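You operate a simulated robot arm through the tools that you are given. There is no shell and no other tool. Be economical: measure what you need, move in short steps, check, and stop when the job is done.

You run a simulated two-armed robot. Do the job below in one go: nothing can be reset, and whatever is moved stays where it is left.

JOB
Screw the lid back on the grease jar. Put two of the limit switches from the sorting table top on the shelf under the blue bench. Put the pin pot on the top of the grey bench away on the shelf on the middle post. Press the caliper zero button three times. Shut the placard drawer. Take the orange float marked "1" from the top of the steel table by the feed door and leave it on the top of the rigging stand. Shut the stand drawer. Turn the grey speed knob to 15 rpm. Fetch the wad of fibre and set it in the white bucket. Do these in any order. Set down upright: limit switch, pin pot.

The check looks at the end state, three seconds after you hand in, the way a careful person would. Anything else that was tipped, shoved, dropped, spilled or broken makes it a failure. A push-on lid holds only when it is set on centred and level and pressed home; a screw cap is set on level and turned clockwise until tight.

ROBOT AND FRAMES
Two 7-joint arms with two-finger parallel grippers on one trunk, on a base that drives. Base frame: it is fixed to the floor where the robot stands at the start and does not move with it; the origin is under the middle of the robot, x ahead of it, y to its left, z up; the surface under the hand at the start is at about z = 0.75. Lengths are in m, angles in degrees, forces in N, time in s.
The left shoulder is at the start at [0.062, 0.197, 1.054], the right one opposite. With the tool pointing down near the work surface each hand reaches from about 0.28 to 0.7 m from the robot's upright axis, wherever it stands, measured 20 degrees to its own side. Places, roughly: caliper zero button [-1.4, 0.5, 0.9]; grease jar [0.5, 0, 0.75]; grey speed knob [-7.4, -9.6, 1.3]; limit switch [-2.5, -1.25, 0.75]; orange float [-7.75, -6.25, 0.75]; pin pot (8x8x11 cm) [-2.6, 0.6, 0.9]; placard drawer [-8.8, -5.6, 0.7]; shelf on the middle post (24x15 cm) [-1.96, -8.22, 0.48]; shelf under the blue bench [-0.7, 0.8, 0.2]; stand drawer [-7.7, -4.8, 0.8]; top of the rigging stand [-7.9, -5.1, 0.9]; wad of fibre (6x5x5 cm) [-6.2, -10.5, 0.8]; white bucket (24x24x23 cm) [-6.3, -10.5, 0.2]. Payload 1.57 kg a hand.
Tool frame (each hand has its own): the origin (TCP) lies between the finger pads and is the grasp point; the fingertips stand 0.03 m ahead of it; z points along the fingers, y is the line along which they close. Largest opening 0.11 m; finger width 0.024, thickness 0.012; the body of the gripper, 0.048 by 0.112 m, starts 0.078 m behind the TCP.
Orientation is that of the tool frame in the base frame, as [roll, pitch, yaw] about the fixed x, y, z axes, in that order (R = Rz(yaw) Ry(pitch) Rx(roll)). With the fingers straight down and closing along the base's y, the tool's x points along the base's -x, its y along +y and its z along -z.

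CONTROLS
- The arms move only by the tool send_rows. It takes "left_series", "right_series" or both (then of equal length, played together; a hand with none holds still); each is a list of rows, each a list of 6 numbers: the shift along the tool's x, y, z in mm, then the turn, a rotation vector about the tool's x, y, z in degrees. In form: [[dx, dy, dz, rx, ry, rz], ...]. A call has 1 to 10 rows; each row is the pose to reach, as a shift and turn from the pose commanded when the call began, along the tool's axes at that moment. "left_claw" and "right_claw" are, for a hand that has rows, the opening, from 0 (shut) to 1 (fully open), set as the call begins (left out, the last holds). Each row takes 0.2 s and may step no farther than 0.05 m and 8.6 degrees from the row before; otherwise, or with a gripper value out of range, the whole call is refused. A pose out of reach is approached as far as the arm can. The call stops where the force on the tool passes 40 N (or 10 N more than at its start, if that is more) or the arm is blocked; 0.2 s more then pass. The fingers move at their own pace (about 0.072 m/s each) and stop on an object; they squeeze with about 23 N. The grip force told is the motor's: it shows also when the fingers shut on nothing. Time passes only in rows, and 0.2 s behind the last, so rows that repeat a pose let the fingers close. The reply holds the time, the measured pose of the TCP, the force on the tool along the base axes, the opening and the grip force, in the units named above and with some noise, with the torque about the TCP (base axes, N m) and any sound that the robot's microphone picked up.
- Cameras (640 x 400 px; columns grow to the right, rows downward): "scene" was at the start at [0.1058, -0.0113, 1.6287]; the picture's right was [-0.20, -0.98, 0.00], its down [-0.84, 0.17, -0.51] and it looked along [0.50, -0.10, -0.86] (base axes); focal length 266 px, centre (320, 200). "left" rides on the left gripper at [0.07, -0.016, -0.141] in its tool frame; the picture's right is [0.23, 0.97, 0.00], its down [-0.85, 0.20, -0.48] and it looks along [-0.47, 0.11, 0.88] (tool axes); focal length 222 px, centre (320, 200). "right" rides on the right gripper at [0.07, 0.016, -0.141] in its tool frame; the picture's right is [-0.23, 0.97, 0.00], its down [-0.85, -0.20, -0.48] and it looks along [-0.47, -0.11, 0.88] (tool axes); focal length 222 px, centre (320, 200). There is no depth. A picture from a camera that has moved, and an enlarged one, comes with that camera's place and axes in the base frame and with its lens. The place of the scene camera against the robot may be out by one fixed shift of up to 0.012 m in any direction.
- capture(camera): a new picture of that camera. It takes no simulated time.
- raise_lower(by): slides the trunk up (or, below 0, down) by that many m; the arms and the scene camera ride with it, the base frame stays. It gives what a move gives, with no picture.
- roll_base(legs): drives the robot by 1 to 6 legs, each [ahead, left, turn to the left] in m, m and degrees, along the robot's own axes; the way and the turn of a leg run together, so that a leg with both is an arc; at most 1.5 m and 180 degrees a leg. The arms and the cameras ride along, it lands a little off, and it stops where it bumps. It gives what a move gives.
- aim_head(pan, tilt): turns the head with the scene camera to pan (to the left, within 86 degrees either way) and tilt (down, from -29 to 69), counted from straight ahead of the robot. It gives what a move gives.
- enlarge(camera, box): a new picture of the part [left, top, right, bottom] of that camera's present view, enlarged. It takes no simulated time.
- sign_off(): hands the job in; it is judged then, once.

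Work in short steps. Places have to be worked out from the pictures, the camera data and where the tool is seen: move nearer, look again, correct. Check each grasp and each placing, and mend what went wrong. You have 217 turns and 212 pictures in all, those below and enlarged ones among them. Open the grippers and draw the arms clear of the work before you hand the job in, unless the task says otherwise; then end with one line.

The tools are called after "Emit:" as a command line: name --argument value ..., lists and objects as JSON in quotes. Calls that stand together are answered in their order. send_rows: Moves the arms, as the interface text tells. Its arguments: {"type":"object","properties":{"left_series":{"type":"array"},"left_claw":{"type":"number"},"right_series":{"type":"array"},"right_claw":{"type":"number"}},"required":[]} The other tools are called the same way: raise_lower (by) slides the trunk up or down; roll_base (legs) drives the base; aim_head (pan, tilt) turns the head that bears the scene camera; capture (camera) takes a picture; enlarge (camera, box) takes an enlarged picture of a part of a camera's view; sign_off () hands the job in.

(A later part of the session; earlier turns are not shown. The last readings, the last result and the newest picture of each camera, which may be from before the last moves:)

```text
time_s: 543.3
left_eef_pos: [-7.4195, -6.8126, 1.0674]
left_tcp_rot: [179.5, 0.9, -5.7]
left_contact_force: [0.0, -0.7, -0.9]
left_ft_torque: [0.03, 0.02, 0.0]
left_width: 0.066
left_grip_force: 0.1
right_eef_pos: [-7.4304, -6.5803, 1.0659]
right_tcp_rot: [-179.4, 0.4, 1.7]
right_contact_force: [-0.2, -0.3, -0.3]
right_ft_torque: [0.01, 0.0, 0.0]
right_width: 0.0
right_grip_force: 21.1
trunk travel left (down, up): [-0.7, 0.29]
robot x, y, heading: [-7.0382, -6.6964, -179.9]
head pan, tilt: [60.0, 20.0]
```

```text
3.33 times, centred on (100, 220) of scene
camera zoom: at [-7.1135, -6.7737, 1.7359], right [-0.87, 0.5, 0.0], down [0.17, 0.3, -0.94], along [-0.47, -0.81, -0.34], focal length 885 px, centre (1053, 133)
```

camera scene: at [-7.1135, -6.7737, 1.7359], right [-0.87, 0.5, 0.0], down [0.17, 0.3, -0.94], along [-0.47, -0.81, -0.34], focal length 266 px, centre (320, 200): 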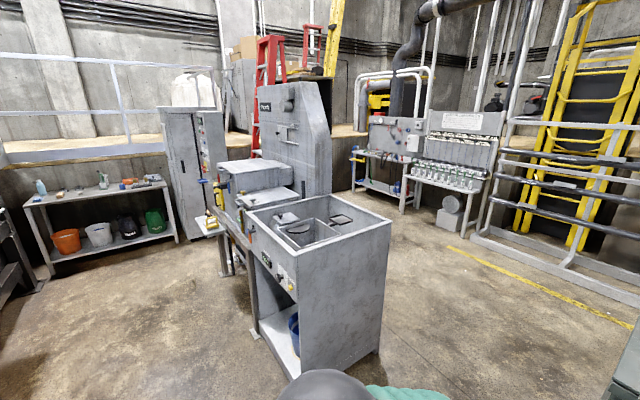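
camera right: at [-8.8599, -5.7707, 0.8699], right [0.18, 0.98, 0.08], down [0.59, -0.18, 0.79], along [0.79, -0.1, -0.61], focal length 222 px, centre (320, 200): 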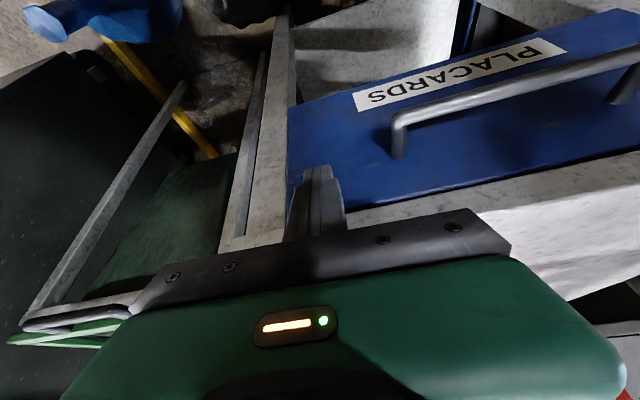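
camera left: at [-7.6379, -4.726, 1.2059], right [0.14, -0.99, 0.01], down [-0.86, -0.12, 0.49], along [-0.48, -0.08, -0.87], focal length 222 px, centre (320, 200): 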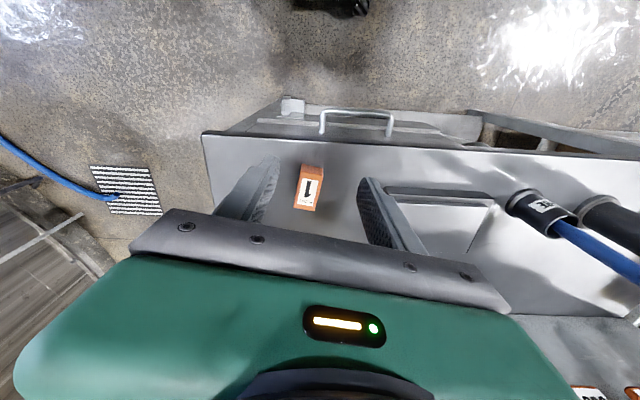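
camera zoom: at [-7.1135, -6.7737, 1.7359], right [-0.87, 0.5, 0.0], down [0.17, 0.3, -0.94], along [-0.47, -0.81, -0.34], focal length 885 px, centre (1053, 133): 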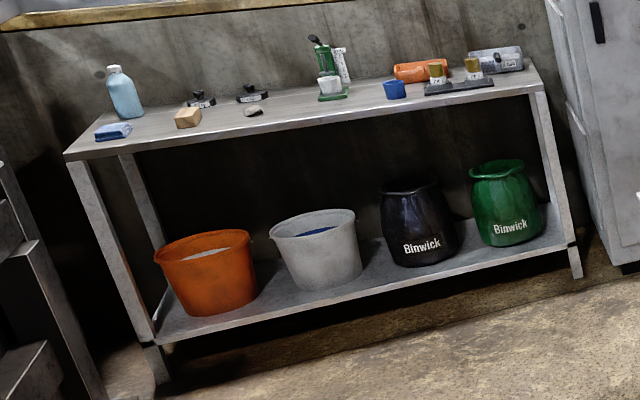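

The knob panel faces east on the cabinet, so I'll stand east of it facing west. I back 0.25 m and sidestep south to y about -9.5.

Emit:
roll_base --legs '[[-0.25, 0, 0], [0, 1.4, 0], [0, 1.35, 0]]'

Emit:
aim_head --pan 0 --tilt 25

Emit:
capture --camera "scene"

```text
time_s: 558.0
left_eef_pos: [-7.1333, -9.5674, 1.0675]
left_tcp_rot: [179.3, 0.9, -4.3]
left_contact_force: [-0.2, 0.2, -0.1]
left_ft_torque: [-0.01, 0.02, 0.01]
left_width: 0.0662
left_grip_force: 0.1
right_eef_pos: [-7.1467, -9.3359, 1.0647]
right_tcp_rot: [-179.5, 0.3, 2.9]
right_contact_force: [0.1, 1.0, 0.3]
right_ft_torque: [-0.02, 0.0, 0.01]
right_width: 0.0001
right_grip_force: 21.4
trunk travel left (down, up): [-0.7, 0.29]
robot x, y, heading: [-6.7546, -9.4448, -178.7]
head pan, tilt: [60.0, 20.0]
```

```text
time_s: 559.3
left_eef_pos: [-7.1327, -9.5696, 1.068]
left_tcp_rot: [179.5, 1.0, -4.4]
left_contact_force: [-0.4, -0.3, -0.2]
left_ft_torque: [0.02, 0.01, -0.02]
left_width: 0.066
left_grip_force: 0.0
right_eef_pos: [-7.1481, -9.337, 1.0656]
right_tcp_rot: [-179.4, 0.5, 2.9]
right_contact_force: [-0.4, 0.3, 0.3]
right_ft_torque: [0.02, -0.03, -0.01]
right_width: 0.0
right_grip_force: 20.9
trunk travel left (down, up): [-0.7, 0.29]
robot x, y, heading: [-6.7536, -9.4452, -178.5]
head pan, tilt: [0.0, 25.0]
```

```text
56 pictures are left
camera scene: at [-6.8748, -9.4441, 1.7277], right [-0.02, 1.0, 0.0], down [0.42, 0.01, -0.91], along [-0.91, -0.02, -0.42], focal length 266 px, centre (320, 200)
```

scene: 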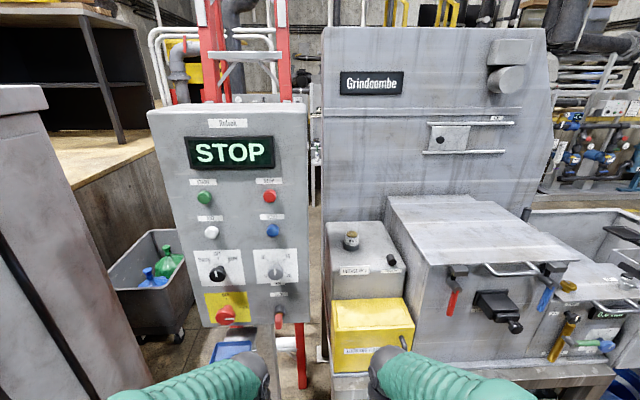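

The panel is right ahead; the grey knob is at picture (274, 272). I zoom on it.

Emit:
enlarge --camera "scene" --box '[182, 230, 310, 310]'

```text
5.00 times, centred on (246, 270) of scene
camera zoom: at [-6.8748, -9.4441, 1.7277], right [-0.02, 1.0, 0.0], down [0.42, 0.01, -0.91], along [-0.91, -0.02, -0.42], focal length 1327 px, centre (690, -150)
```

zoom: 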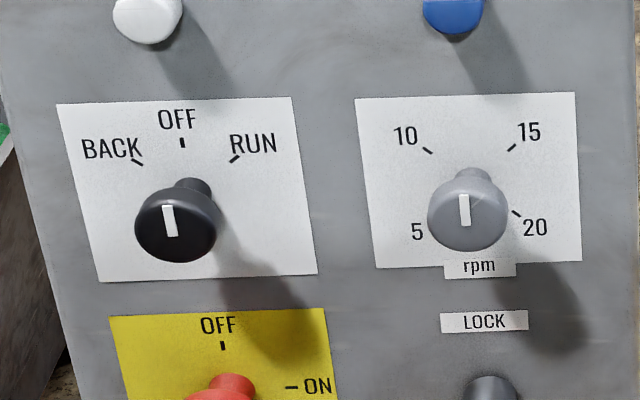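

The dial has 5/10/15/20 at -135/-45/+45/+135 degrees, and the pointer stands straight up, so it needs about +45 degrees clockwise. I back off a little, raise the trunk, and turn the left hand to point at the panel.

Emit:
roll_base --legs '[[-0.12, 0, 0]]'

Emit:
raise_lower --by 0.2

Emit:
send_rows --left_series '[[-20, 0, 0, 0, -8.5, 0], [-40, 0, 0, 0, -17, 0], [-60, 0, 0, 0, -25.5, 0], [-80, 0, 0, 0, -34, 0], [-100, 0, 0, 0, -42.5, 0], [-115, 0, 0, 0, -51, 0], [-130, 0, 0, 0, -59.5, 0], [-145, 0, 0, 0, -68, 0], [-160, 0, 0, 0, -76.5, 0], [-175, 0, 0, 0, -85, 0]]' --left_claw 0.7

Emit:
capture --camera "scene"

```text
time_s: 560.6
left_eef_pos: [-7.0128, -9.5675, 1.067]
left_tcp_rot: [179.4, 0.8, -4.5]
left_contact_force: [-0.3, -0.6, 0.3]
left_ft_torque: [-0.02, 0.01, 0.02]
left_width: 0.066
left_grip_force: 0.0
right_eef_pos: [-7.029, -9.335, 1.0646]
right_tcp_rot: [-179.4, 0.4, 2.9]
right_contact_force: [-0.9, 0.3, 0.2]
right_ft_torque: [-0.02, 0.0, -0.01]
right_width: 0.0
right_grip_force: 20.7
trunk travel left (down, up): [-0.7, 0.29]
robot x, y, heading: [-6.6318, -9.4389, -178.9]
head pan, tilt: [0.0, 25.0]
```

```text
time_s: 562.8
left_eef_pos: [-7.0097, -9.5663, 1.2678]
left_tcp_rot: [179.3, 0.9, -4.4]
left_contact_force: [0.5, 0.2, 0.5]
left_ft_torque: [0.01, 0.0, -0.02]
left_width: 0.0659
left_grip_force: 0.0
right_eef_pos: [-7.025, -9.3341, 1.2664]
right_tcp_rot: [-179.4, 0.5, 2.9]
right_contact_force: [0.7, 0.1, 0.1]
right_ft_torque: [-0.04, 0.01, -0.01]
right_width: 0.0
right_grip_force: 21.6
trunk travel left (down, up): [-0.9, 0.09]
robot x, y, heading: [-6.6321, -9.4434, -178.5]
head pan, tilt: [0.0, 25.0]
```

```text
time_s: 565.0
left_eef_pos: [-7.1797, -9.5214, 1.275]
left_tcp_rot: [166.0, 85.8, -17.4]
left_contact_force: [1.0, 1.0, -0.3]
left_ft_torque: [0.01, -0.05, 0.06]
left_width: 0.0767
left_grip_force: 0.0
left hand out of reach, approached as far as the arm can: row 4, 5, 8, 9, 10
right_eef_pos: [-7.0272, -9.3308, 1.2654]
right_tcp_rot: [-179.7, 0.5, 2.9]
right_contact_force: [-0.5, 0.2, 0.2]
right_ft_torque: [-0.04, -0.03, -0.01]
right_width: 0.0
right_grip_force: 21.3
trunk travel left (down, up): [-0.9, 0.09]
robot x, y, heading: [-6.6364, -9.4411, -178.3]
head pan, tilt: [0.0, 25.0]
```

```text
54 pictures are left
camera scene: at [-6.7563, -9.4377, 1.9277], right [-0.02, 1.0, 0.0], down [0.42, 0.01, -0.91], along [-0.9, -0.02, -0.43], focal length 266 px, centre (320, 200)
```

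scene: 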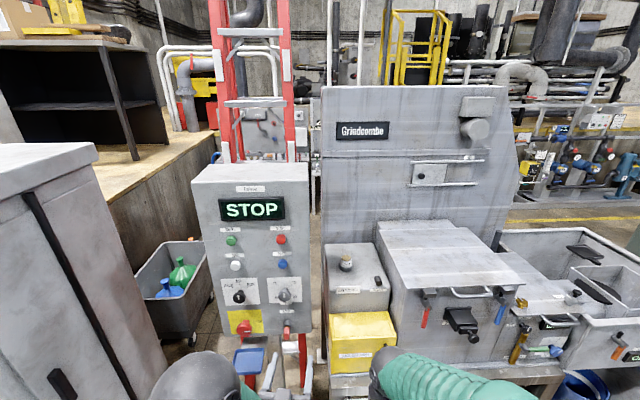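

The tool now points at the panel. I look through the left camera.

Emit:
capture --camera "left"

```text
53 pictures are left
camera left: at [-7.0329, -9.516, 1.2152], right [-0.04, -0.98, -0.21], down [0.41, -0.21, 0.89], along [-0.91, -0.05, 0.4], focal length 222 px, centre (320, 200)
```

left: 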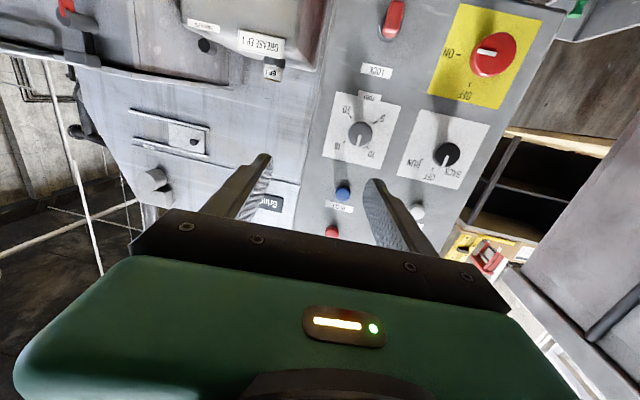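

Combining the rays puts the knob at about [-7.43, -9.575, 1.25]. I straighten the tool and bring it in line, 4 cm short of the knob.

Emit:
send_rows --left_series '[[5, 20, 20, -1.5, -2, 0], [10, 42, 50, -3.3, -4, 0], [13, 64, 90, -3.3, -4, 0], [13, 64, 130, -3.3, -4, 0], [13, 64, 165, -3.3, -4, 0], [13, 64, 165, -3.3, -4, 0]]'

Emit:
capture --camera "left"

```text
time_s: 566.4
left_eef_pos: [-7.3484, -9.5398, 1.2554]
left_tcp_rot: [99.5, 88.7, -79.4]
left_contact_force: [0.2, -0.1, -0.5]
left_ft_torque: [0.02, -0.01, -0.02]
left_width: 0.0768
left_grip_force: 0.0
left hand out of reach, approached as far as the arm can: row 1, 2, 3, 4, 5, 6
right_eef_pos: [-7.0265, -9.3363, 1.266]
right_tcp_rot: [-179.4, 0.5, 2.9]
right_contact_force: [0.3, 0.3, -0.2]
right_ft_torque: [0.01, -0.03, 0.0]
right_width: 0.0002
right_grip_force: 21.2
trunk travel left (down, up): [-0.9, 0.09]
robot x, y, heading: [-6.6358, -9.4422, -178.4]
head pan, tilt: [0.0, 25.0]
```

```text
52 pictures are left
camera left: at [-7.2081, -9.5227, 1.1862], right [0.02, -0.98, -0.21], down [0.48, -0.17, 0.86], along [-0.88, -0.11, 0.47], focal length 222 px, centre (320, 200)
```

left: 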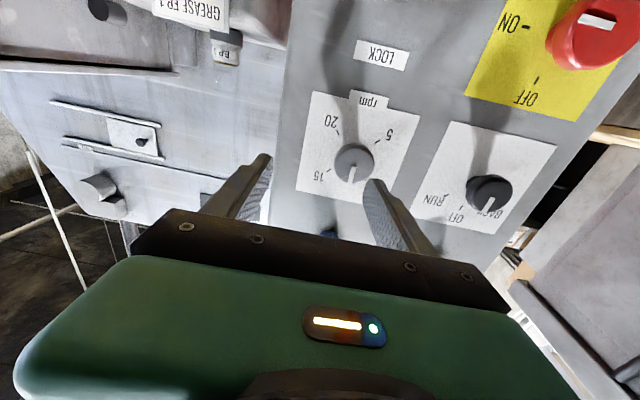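

The arm is at a limit sideways; the knob lies 36 mm further toward -y. I shift the base left by that much.

Emit:
roll_base --legs '[[0, 0.037, 0]]'

Emit:
enlarge --camera "left" --box '[240, 80, 440, 205]'

```text
time_s: 567.2
left_eef_pos: [-7.3473, -9.5714, 1.2561]
left_tcp_rot: [99.2, 88.7, -79.9]
left_contact_force: [-0.5, 0.2, -0.4]
left_ft_torque: [-0.01, -0.04, -0.03]
left_width: 0.0772
left_grip_force: 0.0
right_eef_pos: [-7.0239, -9.3672, 1.2664]
right_tcp_rot: [-179.5, 0.4, 2.9]
right_contact_force: [-0.2, -0.1, 0.2]
right_ft_torque: [-0.01, 0.04, -0.02]
right_width: 0.0
right_grip_force: 21.1
trunk travel left (down, up): [-0.9, 0.09]
robot x, y, heading: [-6.6342, -9.4734, -178.8]
head pan, tilt: [0.0, 25.0]
```

```text
3.20 times, centred on (340, 142) of left
camera zoom: at [-7.2061, -9.5544, 1.1867], right [0.02, -0.98, -0.2], down [0.48, -0.17, 0.86], along [-0.88, -0.11, 0.47], focal length 711 px, centre (256, 384)
```

zoom: 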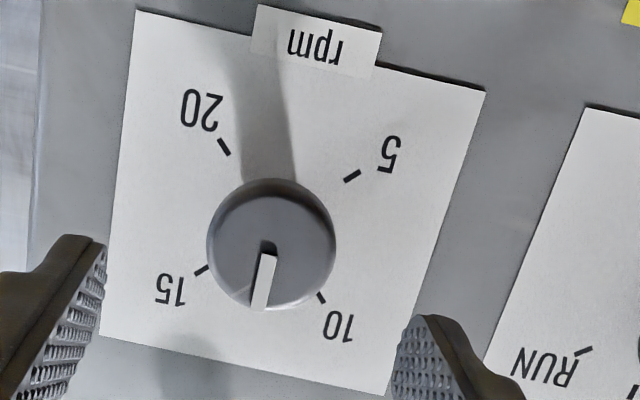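

The dial is clear now: the pointer is at about 12.5 and the knob is 5 mm off my axis. I shift 5 mm and advance to embrace the knob.

Emit:
send_rows --left_series '[[0, 5, 15, 0, 0, 0], [0, 5, 30, 0, 0, 0], [0, 5, 45, 0, 0, 0], [0, 5, 56, 0, 0, 0], [0, 5, 64, 0, 0, 0], [0, 5, 64, 0, 0, 0]]'

Emit:
capture --camera "left"

```text
time_s: 568.6
left_eef_pos: [-7.4112, -9.5779, 1.2576]
left_tcp_rot: [97.3, 88.6, -81.9]
left_contact_force: [-0.4, -0.9, -0.4]
left_ft_torque: [-0.03, -0.01, -0.06]
left_width: 0.0772
left_grip_force: 0.1
right_eef_pos: [-7.0224, -9.3674, 1.2661]
right_tcp_rot: [-179.6, 0.6, 2.8]
right_contact_force: [-0.5, 0.1, 0.0]
right_ft_torque: [0.01, 0.02, -0.02]
right_width: 0.0
right_grip_force: 21.7
trunk travel left (down, up): [-0.9, 0.09]
robot x, y, heading: [-6.6346, -9.4772, -178.8]
head pan, tilt: [0.0, 25.0]
```

```text
50 pictures are left
camera left: at [-7.2697, -9.5608, 1.1877], right [0.02, -0.98, -0.2], down [0.48, -0.17, 0.86], along [-0.88, -0.11, 0.47], focal length 222 px, centre (320, 200)
```

left: 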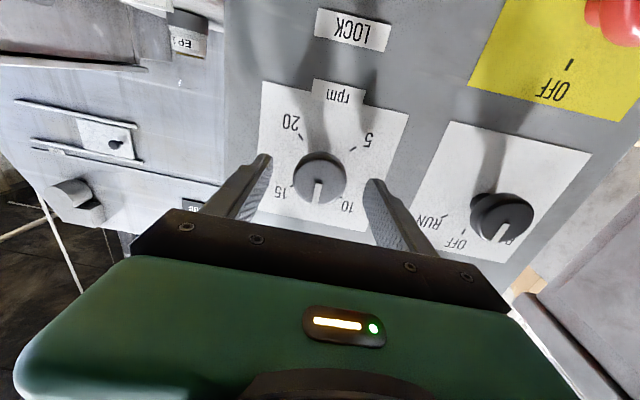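

Centred; the tips are level with the knob's front. I advance 14 mm more and close.

Emit:
send_rows --left_series '[[0, 0, 5, 0, 0, 0], [0, 0, 10, 0, 0, 0], [0, 0, 15, 0, 0, 0], [0, 0, 15, 0, 0, 0]]'

Emit:
send_rows --left_series '[[0, 0, 0, 0, 0, 0], [0, 0, 0, 0, 0, 0], [0, 0, 0, 0, 0, 0], [0, 0, 0, 0, 0, 0]]' --left_claw 0

Emit:
enlarge --camera "left" --box '[220, 80, 420, 205]'

```text
time_s: 569.6
left_eef_pos: [-7.4232, -9.575, 1.2578]
left_tcp_rot: [93.1, 88.6, -85.9]
left_contact_force: [5.6, 5.4, 0.8]
left_ft_torque: [0.01, -0.01, 0.02]
left_width: 0.0722
left_grip_force: 0.1
right_eef_pos: [-7.0223, -9.3665, 1.2676]
right_tcp_rot: [-179.6, 0.8, 2.7]
right_contact_force: [0.2, -0.2, 0.9]
right_ft_torque: [0.03, -0.04, 0.0]
right_width: 0.0002
right_grip_force: 21.1
trunk travel left (down, up): [-0.9, 0.09]
robot x, y, heading: [-6.6325, -9.4775, -178.8]
head pan, tilt: [0.0, 25.0]
```

```text
time_s: 570.6
left_eef_pos: [-7.4246, -9.5769, 1.2577]
left_tcp_rot: [94.0, 88.5, -85.0]
left_contact_force: [2.4, -12.7, 1.6]
left_ft_torque: [-0.02, 0.04, 0.38]
left_width: 0.0411
left_grip_force: 45.0
right_eef_pos: [-7.0227, -9.3663, 1.2655]
right_tcp_rot: [-179.6, 0.6, 2.8]
right_contact_force: [0.5, 0.5, -0.4]
right_ft_torque: [0.0, -0.01, 0.03]
right_width: 0.0
right_grip_force: 21.7
trunk travel left (down, up): [-0.9, 0.09]
robot x, y, heading: [-6.6338, -9.4774, -178.8]
head pan, tilt: [0.0, 25.0]
```

```text
3.20 times, centred on (320, 142) of left
camera zoom: at [-7.2836, -9.5603, 1.1873], right [0.02, -0.98, -0.2], down [0.48, -0.17, 0.86], along [-0.88, -0.11, 0.47], focal length 711 px, centre (320, 384)
```

zoom: 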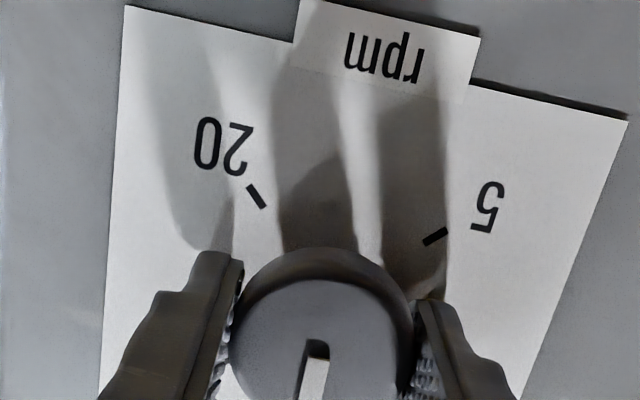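

I've gripped the knob (41 mm wide). I turn clockwise 45 degrees in steps.

Emit:
send_rows --left_series '[[0, 0, 0, 0, 0, 7.5], [0, 0, 0, 0, 0, 15], [0, 0, 0, 0, 0, 22.5], [0, 0, 0, 0, 0, 30], [0, 0, 0, 0, 0, 37.5], [0, 0, 0, 0, 0, 45], [0, 0, 0, 0, 0, 45]]'

Emit:
enlarge --camera "left" --box '[220, 80, 420, 205]'

Emit:
capture --camera "scene"

```text
time_s: 572.2
left_eef_pos: [-7.4243, -9.5749, 1.2556]
left_tcp_rot: [90.3, 43.5, -88.8]
left_contact_force: [4.9, -13.2, -6.1]
left_ft_torque: [0.0, -0.56, 0.41]
left_width: 0.0412
left_grip_force: 44.5
right_eef_pos: [-7.0234, -9.366, 1.2659]
right_tcp_rot: [-179.6, 0.6, 2.8]
right_contact_force: [0.4, -0.6, -0.4]
right_ft_torque: [-0.01, 0.03, 0.04]
right_width: 0.0
right_grip_force: 20.9
trunk travel left (down, up): [-0.9, 0.09]
robot x, y, heading: [-6.6326, -9.4785, -178.8]
head pan, tilt: [0.0, 25.0]
```

```text
3.20 times, centred on (320, 142) of left
camera zoom: at [-7.2825, -9.6129, 1.1972], right [0.01, -0.83, 0.55], down [0.47, 0.49, 0.74], along [-0.88, 0.25, 0.4], focal length 711 px, centre (320, 384)
```

zoom: 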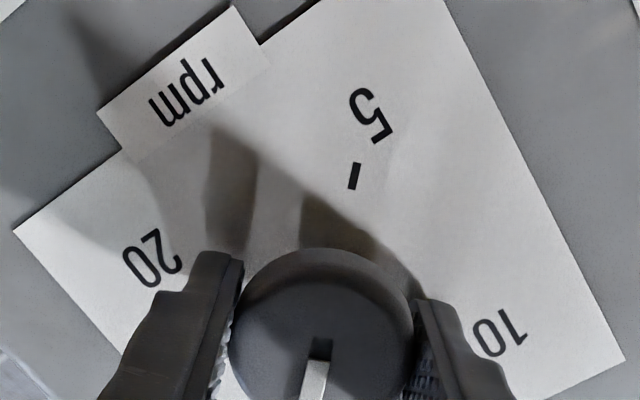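

```text
47 pictures are left
camera scene: at [-6.7551, -9.486, 1.9275], right [-0.02, 1.0, 0.0], down [0.42, 0.01, -0.91], along [-0.91, -0.02, -0.42], focal length 266 px, centre (320, 200)
```

scene: 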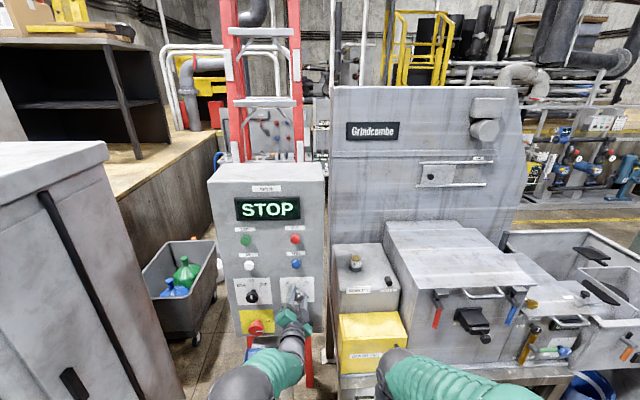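

The knob follows. From the earlier view the pointer started about 5 degrees short of the middle, so I add 5 degrees, then release and back off to check.

Emit:
send_rows --left_series '[[0, 0, 0, 0, 0, 5], [0, 0, 0, 0, 0, 5]]'

Emit:
send_rows --left_series '[[0, 0, 0, 0, 0, 0], [0, 0, 0, 0, 0, 0], [0, 0, 0, 0, 0, 0], [0, 0, -20, 0, 0, 0], [0, 0, -50, 0, 0, 0], [0, 0, -80, 0, 0, 0]]' --left_claw 0.7

Emit:
enlarge --camera "left" --box '[220, 80, 420, 205]'

```text
time_s: 572.8
left_eef_pos: [-7.4245, -9.5748, 1.2569]
left_tcp_rot: [90.3, 38.5, -88.9]
left_contact_force: [5.6, -12.0, -8.9]
left_ft_torque: [0.02, -0.63, 0.42]
left_width: 0.0411
left_grip_force: 45.3
right_eef_pos: [-7.0234, -9.3649, 1.2661]
right_tcp_rot: [-179.5, 0.6, 2.9]
right_contact_force: [0.3, 0.2, 0.5]
right_ft_torque: [0.0, 0.04, 0.0]
right_width: 0.0
right_grip_force: 21.1
trunk travel left (down, up): [-0.9, 0.09]
robot x, y, heading: [-6.635, -9.4764, -178.8]
head pan, tilt: [0.0, 25.0]
```

```text
time_s: 574.2
left_eef_pos: [-7.3433, -9.5673, 1.2618]
left_tcp_rot: [90.1, 38.3, -89.1]
left_contact_force: [0.5, 0.3, 0.7]
left_ft_torque: [0.03, -0.02, 0.01]
left_width: 0.0771
left_grip_force: 0.0
right_eef_pos: [-7.0224, -9.3593, 1.2656]
right_tcp_rot: [-179.8, 0.7, 2.8]
right_contact_force: [-0.5, 1.1, 0.6]
right_ft_torque: [-0.02, -0.02, 0.01]
right_width: 0.0001
right_grip_force: 21.4
trunk travel left (down, up): [-0.9, 0.09]
robot x, y, heading: [-6.6332, -9.4745, -178.7]
head pan, tilt: [0.0, 25.0]
```

```text
3.20 times, centred on (320, 142) of left
camera zoom: at [-7.2013, -9.6106, 1.2041], right [0.01, -0.78, 0.62], down [0.47, 0.55, 0.69], along [-0.88, 0.28, 0.37], focal length 711 px, centre (320, 384)
```

zoom: 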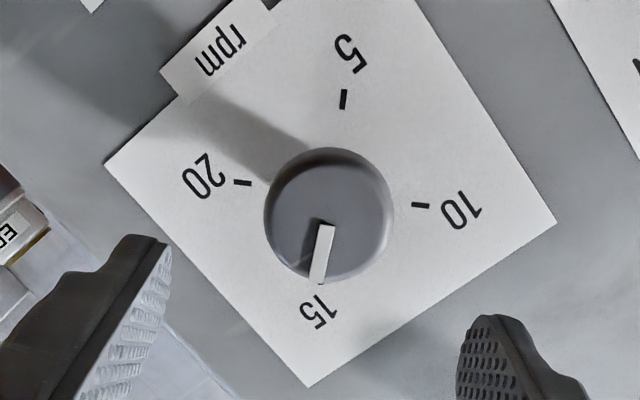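

The pointer lies on 15. I withdraw, turn the wrist back, and fold the left hand down again.

Emit:
send_rows --left_series '[[0, 0, -30, 0, 0, -8], [0, 0, -60, 0, 0, -16], [0, 0, -80, 0, 0, -24], [0, 0, -90, 0, 0, -32], [0, 0, -100, 0, 0, -40], [0, 0, -110, 0, 0, -48]]'

Emit:
send_rows --left_series '[[0, 0, 0, 0, 8.5, 0], [0, 0, 0, 0, 17, 0], [0, 0, -10, 0, 25.5, 0], [0, 0, -20, 0, 34, 0], [0, 0, -30, 0, 42.5, 0], [0, 0, -45, 0, 51, 0], [0, 0, -60, 0, 59.5, 0], [0, 0, -75, 0, 68, 0], [0, 0, -90, 0, 76.5, 0], [0, 0, -100, 0, 85, 0]]'

```text
time_s: 575.6
left_eef_pos: [-7.2352, -9.5682, 1.2596]
left_tcp_rot: [91.1, 86.6, -88.0]
left_contact_force: [0.1, -0.7, -0.4]
left_ft_torque: [-0.01, -0.01, -0.04]
left_width: 0.077
left_grip_force: 0.0
right_eef_pos: [-7.0219, -9.3621, 1.2664]
right_tcp_rot: [-179.8, 0.6, 2.8]
right_contact_force: [-0.4, -0.8, 0.7]
right_ft_torque: [0.02, -0.03, -0.01]
right_width: 0.0
right_grip_force: 21.5
trunk travel left (down, up): [-0.9, 0.09]
robot x, y, heading: [-6.6374, -9.4799, -178.8]
head pan, tilt: [0.0, 25.0]
```

```text
time_s: 577.8
left_eef_pos: [-7.1338, -9.566, 1.2586]
left_tcp_rot: [176.4, 4.8, 0.5]
left_contact_force: [0.3, -0.4, 0.2]
left_ft_torque: [0.0, -0.01, 0.0]
left_width: 0.0769
left_grip_force: 0.2
right_eef_pos: [-7.0237, -9.3608, 1.2655]
right_tcp_rot: [-179.8, 0.7, 2.8]
right_contact_force: [-1.0, -0.7, -0.9]
right_ft_torque: [0.03, 0.0, 0.0]
right_width: 0.0
right_grip_force: 21.1
trunk travel left (down, up): [-0.9, 0.09]
robot x, y, heading: [-6.6354, -9.4748, -178.8]
head pan, tilt: [0.0, 25.0]
```

I level the hand and pull it in, back the base east to x about -6.3, turn south to face the shelf table, and lower the trunk.

Emit:
send_rows --left_series '[[35, 0, 0, 2, 2.5, 0], [70, 0, 0, 3.6, 4.8, 0], [110, 0, 0, 3.6, 4.8, 0], [110, 0, 0, 3.6, 4.8, 0]]'

Emit:
roll_base --legs '[[-0.28, 0, 0], [0, 0, 89]]'

Emit:
raise_lower --by -0.2

Emit:
aim_head --pan 0 --tilt 40

Emit:
capture --camera "scene"

```text
time_s: 578.8
left_eef_pos: [-7.0253, -9.5649, 1.2481]
left_tcp_rot: [-179.9, 0.0, 0.6]
left_contact_force: [-0.7, -0.3, -0.3]
left_ft_torque: [0.01, -0.03, 0.01]
left_width: 0.0769
left_grip_force: 0.0
right_eef_pos: [-7.023, -9.3617, 1.2658]
right_tcp_rot: [-179.8, 0.7, 2.8]
right_contact_force: [0.1, 0.0, -0.2]
right_ft_torque: [0.04, -0.03, 0.0]
right_width: 0.0
right_grip_force: 20.9
trunk travel left (down, up): [-0.9, 0.09]
robot x, y, heading: [-6.6334, -9.4735, -178.5]
head pan, tilt: [0.0, 25.0]
```

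```text
time_s: 584.6
left_eef_pos: [-6.2739, -9.863, 1.2486]
left_tcp_rot: [180.0, 0.0, 89.2]
left_contact_force: [-0.4, 0.2, 0.1]
left_ft_torque: [0.01, -0.02, -0.01]
left_width: 0.0769
left_grip_force: 0.1
right_eef_pos: [-6.4753, -9.855, 1.2654]
right_tcp_rot: [-179.8, 0.6, 91.1]
right_contact_force: [-0.8, 0.4, -1.4]
right_ft_torque: [-0.01, 0.01, 0.02]
right_width: 0.0
right_grip_force: 21.2
trunk travel left (down, up): [-0.9, 0.09]
robot x, y, heading: [-6.3441, -9.4732, -90.5]
head pan, tilt: [0.0, 25.0]
```

```text
time_s: 586.7
left_eef_pos: [-6.2705, -9.863, 1.0485]
left_tcp_rot: [-180.0, 0.1, 89.0]
left_contact_force: [0.1, 0.5, 0.9]
left_ft_torque: [0.04, 0.0, 0.02]
left_width: 0.077
left_grip_force: 0.1
right_eef_pos: [-6.4757, -9.854, 1.0663]
right_tcp_rot: [-179.8, 0.7, 91.2]
right_contact_force: [-0.5, 0.4, -0.4]
right_ft_torque: [-0.02, -0.01, 0.02]
right_width: 0.0
right_grip_force: 21.5
trunk travel left (down, up): [-0.7, 0.29]
robot x, y, heading: [-6.3471, -9.4683, -90.4]
head pan, tilt: [0.0, 25.0]
```

```text
time_s: 587.5
left_eef_pos: [-6.2715, -9.8626, 1.0477]
left_tcp_rot: [-180.0, 0.1, 89.1]
left_contact_force: [-0.3, 0.8, 0.0]
left_ft_torque: [0.05, -0.01, 0.0]
left_width: 0.077
left_grip_force: 0.1
right_eef_pos: [-6.475, -9.8538, 1.066]
right_tcp_rot: [-179.8, 0.6, 91.1]
right_contact_force: [0.0, 0.2, 1.0]
right_ft_torque: [0.0, 0.04, -0.01]
right_width: 0.0003
right_grip_force: 21.6
trunk travel left (down, up): [-0.7, 0.29]
robot x, y, heading: [-6.3431, -9.4673, -90.4]
head pan, tilt: [0.0, 40.0]
```

```text
45 pictures are left
camera scene: at [-6.342, -9.586, 1.7045], right [-1.0, 0.01, 0.0], down [0.0, 0.64, -0.77], along [-0.01, -0.77, -0.64], focal length 266 px, centre (320, 200)
```

scene: 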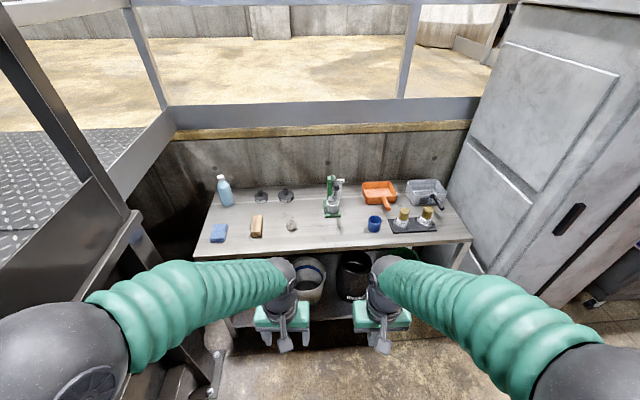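

Emit:
enlarge --camera "scene" --box '[200, 170, 360, 270]'

```text
4.00 times, centred on (280, 220) of scene
camera zoom: at [-6.342, -9.586, 1.7045], right [-1.0, 0.01, 0.0], down [0.0, 0.64, -0.77], along [-0.01, -0.77, -0.64], focal length 1062 px, centre (480, 120)
```

zoom: 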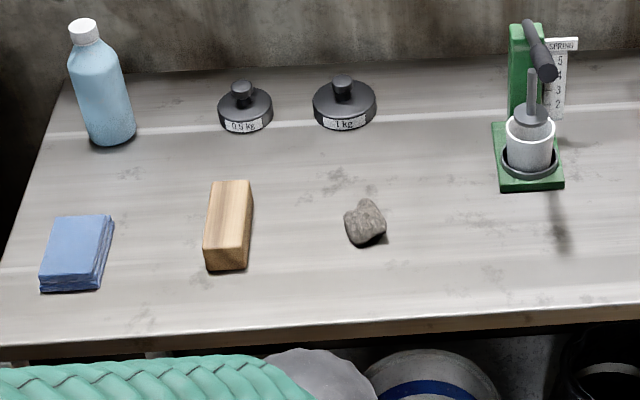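

The grey lump in the middle should be the wad of fibre, at about [-6.22, -10.465]. I drive up to the table and look closely with the left camera.

Emit:
roll_base --legs '[[0.37, 0, 0]]'

Emit:
send_rows --left_series '[[-40, 15, 10, 0, 0, 0], [-80, 30, 20, 0, 0, 0], [-120, 45, 30, 0, 0, 0], [-160, 50, 40, 0, 0, 0], [-180, 50, 50, 0, 0, 0], [-180, 50, 50, 0, 0, 0]]' --left_claw 0.9

Emit:
capture --camera "left"

```text
time_s: 589.9
left_eef_pos: [-6.2719, -10.2317, 1.0491]
left_tcp_rot: [-180.0, 0.0, 89.2]
left_contact_force: [0.4, -0.7, 0.7]
left_ft_torque: [-0.01, 0.01, -0.04]
left_width: 0.077
left_grip_force: 0.0
right_eef_pos: [-6.4739, -10.2234, 1.0665]
right_tcp_rot: [-179.9, 0.7, 91.4]
right_contact_force: [0.6, -0.5, 0.5]
right_ft_torque: [0.01, 0.0, 0.01]
right_width: 0.0002
right_grip_force: 21.7
trunk travel left (down, up): [-0.7, 0.29]
robot x, y, heading: [-6.3468, -9.8399, -90.3]
head pan, tilt: [0.0, 40.0]
```

```text
time_s: 591.3
left_eef_pos: [-6.2237, -10.4133, 1.0014]
left_tcp_rot: [-179.9, 0.1, 89.3]
left_contact_force: [0.3, 0.0, 1.2]
left_ft_torque: [0.0, 0.0, 0.01]
left_width: 0.0989
left_grip_force: 0.0
right_eef_pos: [-6.4734, -10.225, 1.0664]
right_tcp_rot: [-179.8, 0.7, 91.4]
right_contact_force: [0.6, -0.6, 0.1]
right_ft_torque: [-0.03, -0.02, 0.01]
right_width: 0.0001
right_grip_force: 21.2
trunk travel left (down, up): [-0.7, 0.29]
robot x, y, heading: [-6.3491, -9.8425, -90.0]
head pan, tilt: [0.0, 40.0]
```

```text
43 pictures are left
camera left: at [-6.2384, -10.3438, 1.1412], right [0.98, 0.22, 0.0], down [0.19, -0.86, 0.48], along [0.1, -0.47, -0.88], focal length 222 px, centre (320, 200)
```

left: 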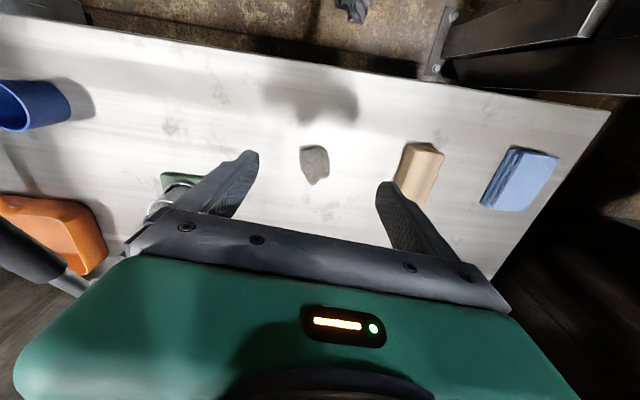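

Emit:
enlarge --camera "left" --box '[260, 120, 380, 195]'

```text
5.33 times, centred on (320, 158) of left
camera zoom: at [-6.2384, -10.3438, 1.1412], right [0.98, 0.22, 0.0], down [0.19, -0.86, 0.48], along [0.1, -0.47, -0.88], focal length 1185 px, centre (320, 427)
```

zoom: 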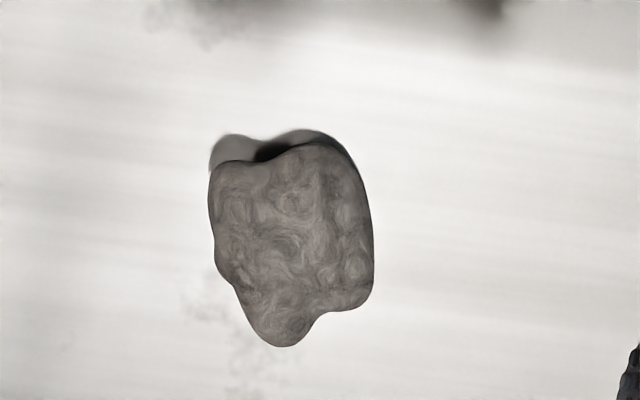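

The texture is fibrous, so this is the wad, at [-6.223, -10.456]. I centre over it and lower around it.

Emit:
send_rows --left_series '[[-25, 0, 0, 0, 0, 0], [-43, 0, 20, 0, 0, 0], [-43, 0, 60, 0, 0, 0], [-43, 0, 100, 0, 0, 0], [-43, 0, 135, 0, 0, 0], [-43, 0, 150, 0, 0, 0], [-43, 0, 156, 0, 0, 0]]' --left_claw 0.75

Emit:
capture --camera "left"

```text
time_s: 592.9
left_eef_pos: [-6.2241, -10.4579, 0.8419]
left_tcp_rot: [-179.9, 0.1, 89.3]
left_contact_force: [-0.2, 0.4, 0.3]
left_ft_torque: [-0.01, 0.01, 0.0]
left_width: 0.0824
left_grip_force: 0.1
right_eef_pos: [-6.4748, -10.2248, 1.0658]
right_tcp_rot: [-179.9, 0.7, 91.3]
right_contact_force: [-0.3, -0.5, -0.1]
right_ft_torque: [-0.01, 0.02, -0.01]
right_width: 0.0002
right_grip_force: 21.0
trunk travel left (down, up): [-0.7, 0.29]
robot x, y, heading: [-6.3498, -9.8409, -89.9]
head pan, tilt: [0.0, 40.0]
```

```text
41 pictures are left
camera left: at [-6.2387, -10.3881, 0.9829], right [0.98, 0.22, 0.0], down [0.19, -0.86, 0.48], along [0.1, -0.47, -0.88], focal length 222 px, centre (320, 200)
```

left: 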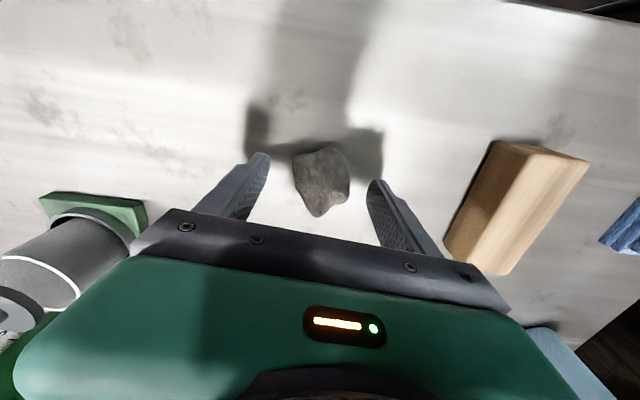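

The wad is between the fingers. I go down 8 mm more, close and lift.

Emit:
send_rows --left_series '[[0, 0, 4, 0, 0, 0], [0, 0, 8, 0, 0, 0]]'

Emit:
send_rows --left_series '[[0, 0, 0, 0, 0, 0], [0, 0, 0, 0, 0, 0], [0, 0, 0, 0, 0, 0], [0, 0, 0, 0, 0, 0], [0, 0, -25, 0, 0, 0], [0, 0, -60, 0, 0, 0], [0, 0, -100, 0, 0, 0], [0, 0, -140, 0, 0, 0], [0, 0, -180, 0, 0, 0]]' --left_claw 0

Emit:
capture --camera "left"

```text
time_s: 593.5
left_eef_pos: [-6.2232, -10.457, 0.8351]
left_tcp_rot: [179.9, 0.0, 89.3]
left_contact_force: [-0.1, 0.1, 0.2]
left_ft_torque: [0.01, 0.0, 0.0]
left_width: 0.0823
left_grip_force: 0.2
right_eef_pos: [-6.4738, -10.2251, 1.0663]
right_tcp_rot: [-179.9, 0.7, 91.4]
right_contact_force: [-0.4, -0.5, -0.1]
right_ft_torque: [0.01, -0.01, 0.0]
right_width: 0.0
right_grip_force: 21.1
trunk travel left (down, up): [-0.7, 0.29]
robot x, y, heading: [-6.3499, -9.8408, -90.1]
head pan, tilt: [0.0, 40.0]
```

```text
time_s: 595.5
left_eef_pos: [-6.2223, -10.4549, 1.0158]
left_tcp_rot: [179.9, 0.1, 89.3]
left_contact_force: [-0.3, -0.2, -1.0]
left_ft_torque: [-0.02, 0.03, 0.04]
left_width: 0.0512
left_grip_force: 23.0
right_eef_pos: [-6.4754, -10.2241, 1.0663]
right_tcp_rot: [-179.9, 0.7, 91.4]
right_contact_force: [0.3, -0.1, 0.0]
right_ft_torque: [0.0, 0.01, -0.03]
right_width: 0.0
right_grip_force: 21.0
trunk travel left (down, up): [-0.7, 0.29]
robot x, y, heading: [-6.3522, -9.8407, -90.3]
head pan, tilt: [0.0, 40.0]
```

```text
40 pictures are left
camera left: at [-6.2377, -10.3848, 1.1571], right [0.98, 0.22, 0.0], down [0.19, -0.86, 0.48], along [0.1, -0.47, -0.88], focal length 222 px, centre (320, 200)
```

left: 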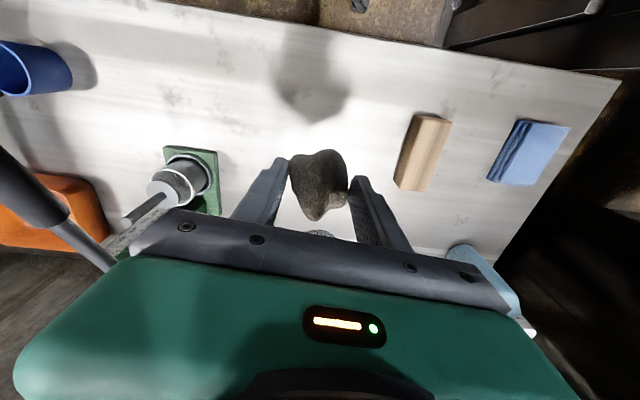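

I hold the wad. I draw it back, raise the right hand out of the way, back the base off the table and lower the trunk to work under the table top.

Emit:
send_rows --left_series '[[45, 0, 0, 0, 0, 0], [90, 0, 0, 0, 0, 0], [135, 0, 0, 0, 0, 0], [180, 0, 0, 0, 0, 0], [210, 0, 0, 0, 0, 0], [210, 0, 0, 0, 0, 0]]' --right_series '[[0, 0, -48, 0, 0, 0], [0, 0, -96, 0, 0, 0], [0, 0, -144, 0, 0, 0], [0, 0, -192, 0, 0, 0], [0, 0, -240, 0, 0, 0], [0, 0, -288, 0, 0, 0]]'

Emit:
roll_base --legs '[[-0.42, 0, 0]]'

Emit:
raise_lower --by -0.38

Emit:
capture --camera "scene"

```text
time_s: 596.9
left_eef_pos: [-6.2221, -10.2474, 1.014]
left_tcp_rot: [180.0, 0.0, 89.2]
left_contact_force: [-0.2, -0.2, -0.4]
left_ft_torque: [-0.02, 0.02, 0.0]
left_width: 0.051
left_grip_force: 22.9
right_eef_pos: [-6.4767, -10.2233, 1.356]
right_tcp_rot: [-179.9, 0.6, 91.5]
right_contact_force: [-0.4, -0.5, 0.8]
right_ft_torque: [0.01, -0.04, 0.02]
right_width: 0.0001
right_grip_force: 21.1
trunk travel left (down, up): [-0.7, 0.29]
robot x, y, heading: [-6.3469, -9.8401, -89.8]
head pan, tilt: [0.0, 40.0]
```

```text
time_s: 599.5
left_eef_pos: [-6.2221, -9.8244, 1.0146]
left_tcp_rot: [180.0, 0.0, 89.1]
left_contact_force: [-0.9, -0.8, -1.2]
left_ft_torque: [-0.01, -0.04, -0.01]
left_width: 0.0502
left_grip_force: 22.7
right_eef_pos: [-6.4757, -9.7993, 1.3563]
right_tcp_rot: [-179.8, 0.7, 91.1]
right_contact_force: [-0.5, 0.1, 0.5]
right_ft_torque: [-0.03, 0.0, -0.02]
right_width: 0.0001
right_grip_force: 21.4
trunk travel left (down, up): [-0.7, 0.29]
robot x, y, heading: [-6.3503, -9.419, -90.4]
head pan, tilt: [0.0, 40.0]
```

```text
time_s: 603.1
left_eef_pos: [-6.2234, -9.8208, 0.6369]
left_tcp_rot: [-179.9, 0.3, 89.1]
left_contact_force: [-0.8, 0.4, -1.0]
left_ft_torque: [-0.01, 0.0, 0.01]
left_width: 0.0488
left_grip_force: 22.7
right_eef_pos: [-6.476, -9.7963, 0.9776]
right_tcp_rot: [-179.8, 0.6, 91.1]
right_contact_force: [0.7, -0.2, -0.4]
right_ft_torque: [0.0, 0.0, -0.02]
right_width: 0.0
right_grip_force: 21.3
trunk travel left (down, up): [-0.32, 0.67]
robot x, y, heading: [-6.3469, -9.4185, -90.3]
head pan, tilt: [0.0, 40.0]
```

```text
39 pictures are left
camera scene: at [-6.3418, -9.5324, 1.3245], right [-1.0, 0.01, 0.0], down [0.0, 0.64, -0.77], along [0.0, -0.77, -0.64], focal length 266 px, centre (320, 200)
```

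scene: 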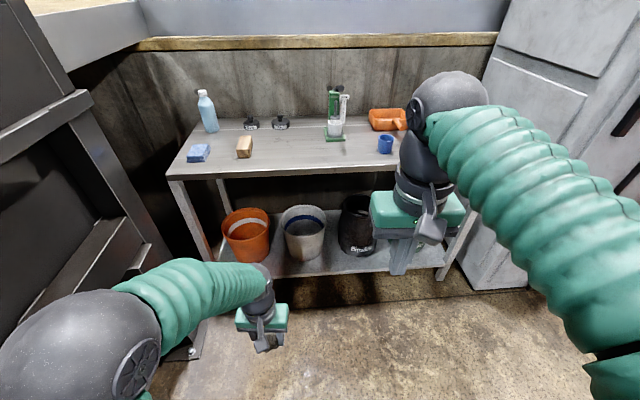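

The white bucket's centre is at about [-6.26, -10.48], its rim near z 0.42 and 6 cm inside the table's front edge (y -10.30). I tilt the left hand 50 degrees forward, lower it to z 0.49 and extend it, all in front of the table.

Emit:
send_rows --left_series '[[-25, -5, 18, 0, -6.5, 0], [-50, -10, 37, 0, -13, 0], [-75, -15, 55, 0, -19.5, 0], [-100, -20, 74, 0, -26, 0], [-125, -25, 92, 0, -32.5, 0], [-150, -30, 110, 0, -39, 0], [-175, -34, 129, 0, -45, 0], [-200, -37, 147, 0, -50, 0], [-200, -37, 147, 0, -50, 0]]'

Emit:
capture --camera "left"

Emit:
capture --camera "scene"

```text
time_s: 605.1
left_eef_pos: [-6.2624, -10.0209, 0.4908]
left_tcp_rot: [179.9, 50.2, 89.1]
left_contact_force: [0.1, 0.3, 0.0]
left_ft_torque: [-0.02, 0.01, -0.01]
left_width: 0.0482
left_grip_force: 23.0
right_eef_pos: [-6.4749, -9.7962, 0.9768]
right_tcp_rot: [-179.8, 0.8, 91.1]
right_contact_force: [0.6, -1.1, 0.4]
right_ft_torque: [-0.02, -0.02, -0.02]
right_width: 0.0001
right_grip_force: 21.2
trunk travel left (down, up): [-0.32, 0.67]
robot x, y, heading: [-6.3496, -9.4122, -90.4]
head pan, tilt: [0.0, 40.0]
```

```text
38 pictures are left
camera left: at [-6.2762, -9.8668, 0.5254], right [0.98, 0.13, -0.17], down [0.2, -0.18, 0.96], along [0.09, -0.97, -0.2], focal length 222 px, centre (320, 200)
```

left: 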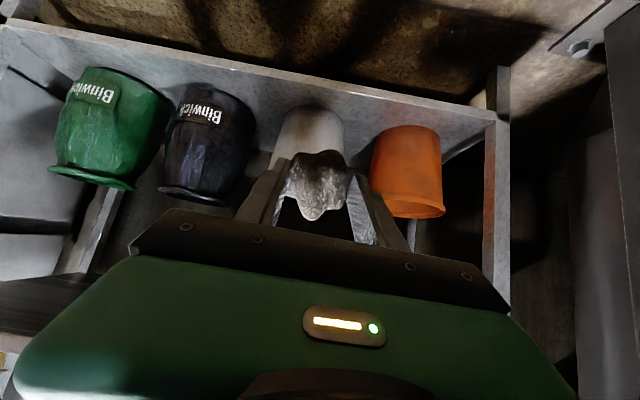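

```text
37 pictures are left
camera scene: at [-6.3423, -9.5326, 1.3244], right [-1.0, 0.01, 0.0], down [0.0, 0.64, -0.77], along [0.0, -0.77, -0.64], focal length 266 px, centre (320, 200)
```

scene: 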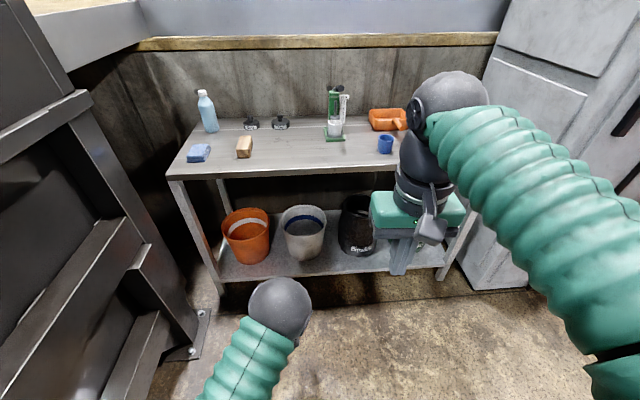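

The bucket is at x about -6.285. I drive forward 0.44 m and 2 cm right, to bring the wad in under the table top over the bucket.

Emit:
roll_base --legs '[[0.43, -0.018, 0]]'

Emit:
capture --camera "left"

Emit:
capture --camera "scene"

```text
time_s: 607.8
left_eef_pos: [-6.2854, -10.4474, 0.4879]
left_tcp_rot: [180.0, 50.2, 89.0]
left_contact_force: [0.4, -0.5, 0.0]
left_ft_torque: [-0.01, 0.0, 0.03]
left_width: 0.0474
left_grip_force: 22.9
right_eef_pos: [-6.4981, -10.2237, 0.9769]
right_tcp_rot: [-179.8, 0.7, 91.0]
right_contact_force: [0.5, 0.0, -0.5]
right_ft_torque: [0.03, -0.02, -0.04]
right_width: 0.0
right_grip_force: 20.7
trunk travel left (down, up): [-0.32, 0.67]
robot x, y, heading: [-6.3657, -9.8449, -90.6]
head pan, tilt: [0.0, 40.0]
```

```text
36 pictures are left
camera left: at [-6.2985, -10.295, 0.5252], right [0.98, 0.13, -0.17], down [0.2, -0.18, 0.96], along [0.09, -0.97, -0.21], focal length 222 px, centre (320, 200)
```

left: 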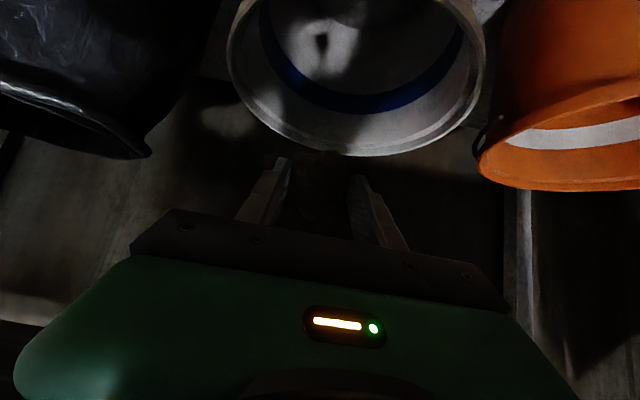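

```text
35 pictures are left
camera scene: at [-6.3635, -9.9615, 1.3243], right [-1.0, 0.01, 0.0], down [0.01, 0.64, -0.76], along [-0.01, -0.76, -0.64], focal length 266 px, centre (320, 200)
```

scene: 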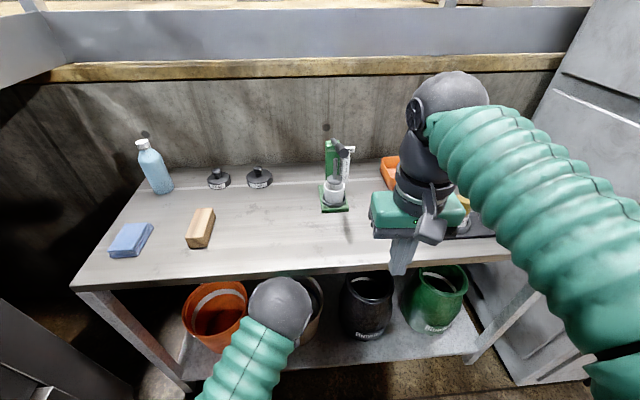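

The bucket rim is at about z 0.36, centred near [-6.29, -10.50]. I move 45 mm further in and lower into its mouth.

Emit:
send_rows --left_series '[[-15, 0, 17, 0, 0, 0], [-29, 0, 35, 0, 0, 0], [0, 0, 58, 0, 0, 0], [25, 0, 80, 0, 0, 0], [46, 0, 97, 0, 0, 0], [46, 0, 97, 0, 0, 0]]'

Emit:
capture --camera "left"

```text
time_s: 609.1
left_eef_pos: [-6.2864, -10.4916, 0.3925]
left_tcp_rot: [179.9, 50.2, 88.9]
left_contact_force: [-0.3, 0.0, -0.5]
left_ft_torque: [-0.01, -0.01, -0.02]
left_width: 0.0474
left_grip_force: 22.9
right_eef_pos: [-6.4979, -10.2223, 0.9768]
right_tcp_rot: [-179.8, 0.7, 91.0]
right_contact_force: [-0.3, 0.2, -0.7]
right_ft_torque: [0.0, 0.05, -0.01]
right_width: 0.0002
right_grip_force: 21.3
trunk travel left (down, up): [-0.32, 0.67]
robot x, y, heading: [-6.369, -9.8456, -90.4]
head pan, tilt: [0.0, 40.0]
```

```text
34 pictures are left
camera left: at [-6.2995, -10.3387, 0.4288], right [0.98, 0.13, -0.17], down [0.2, -0.18, 0.96], along [0.09, -0.97, -0.2], focal length 222 px, centre (320, 200)
```

left: 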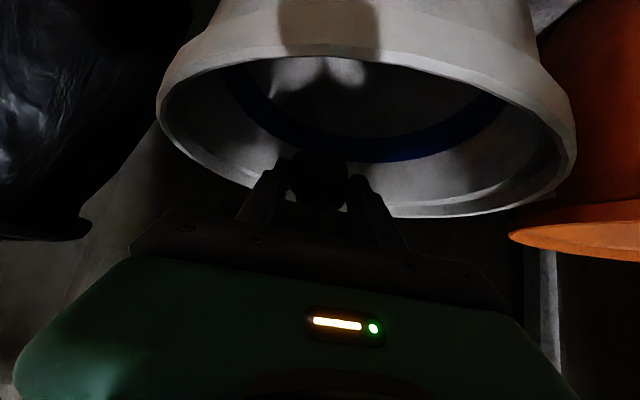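

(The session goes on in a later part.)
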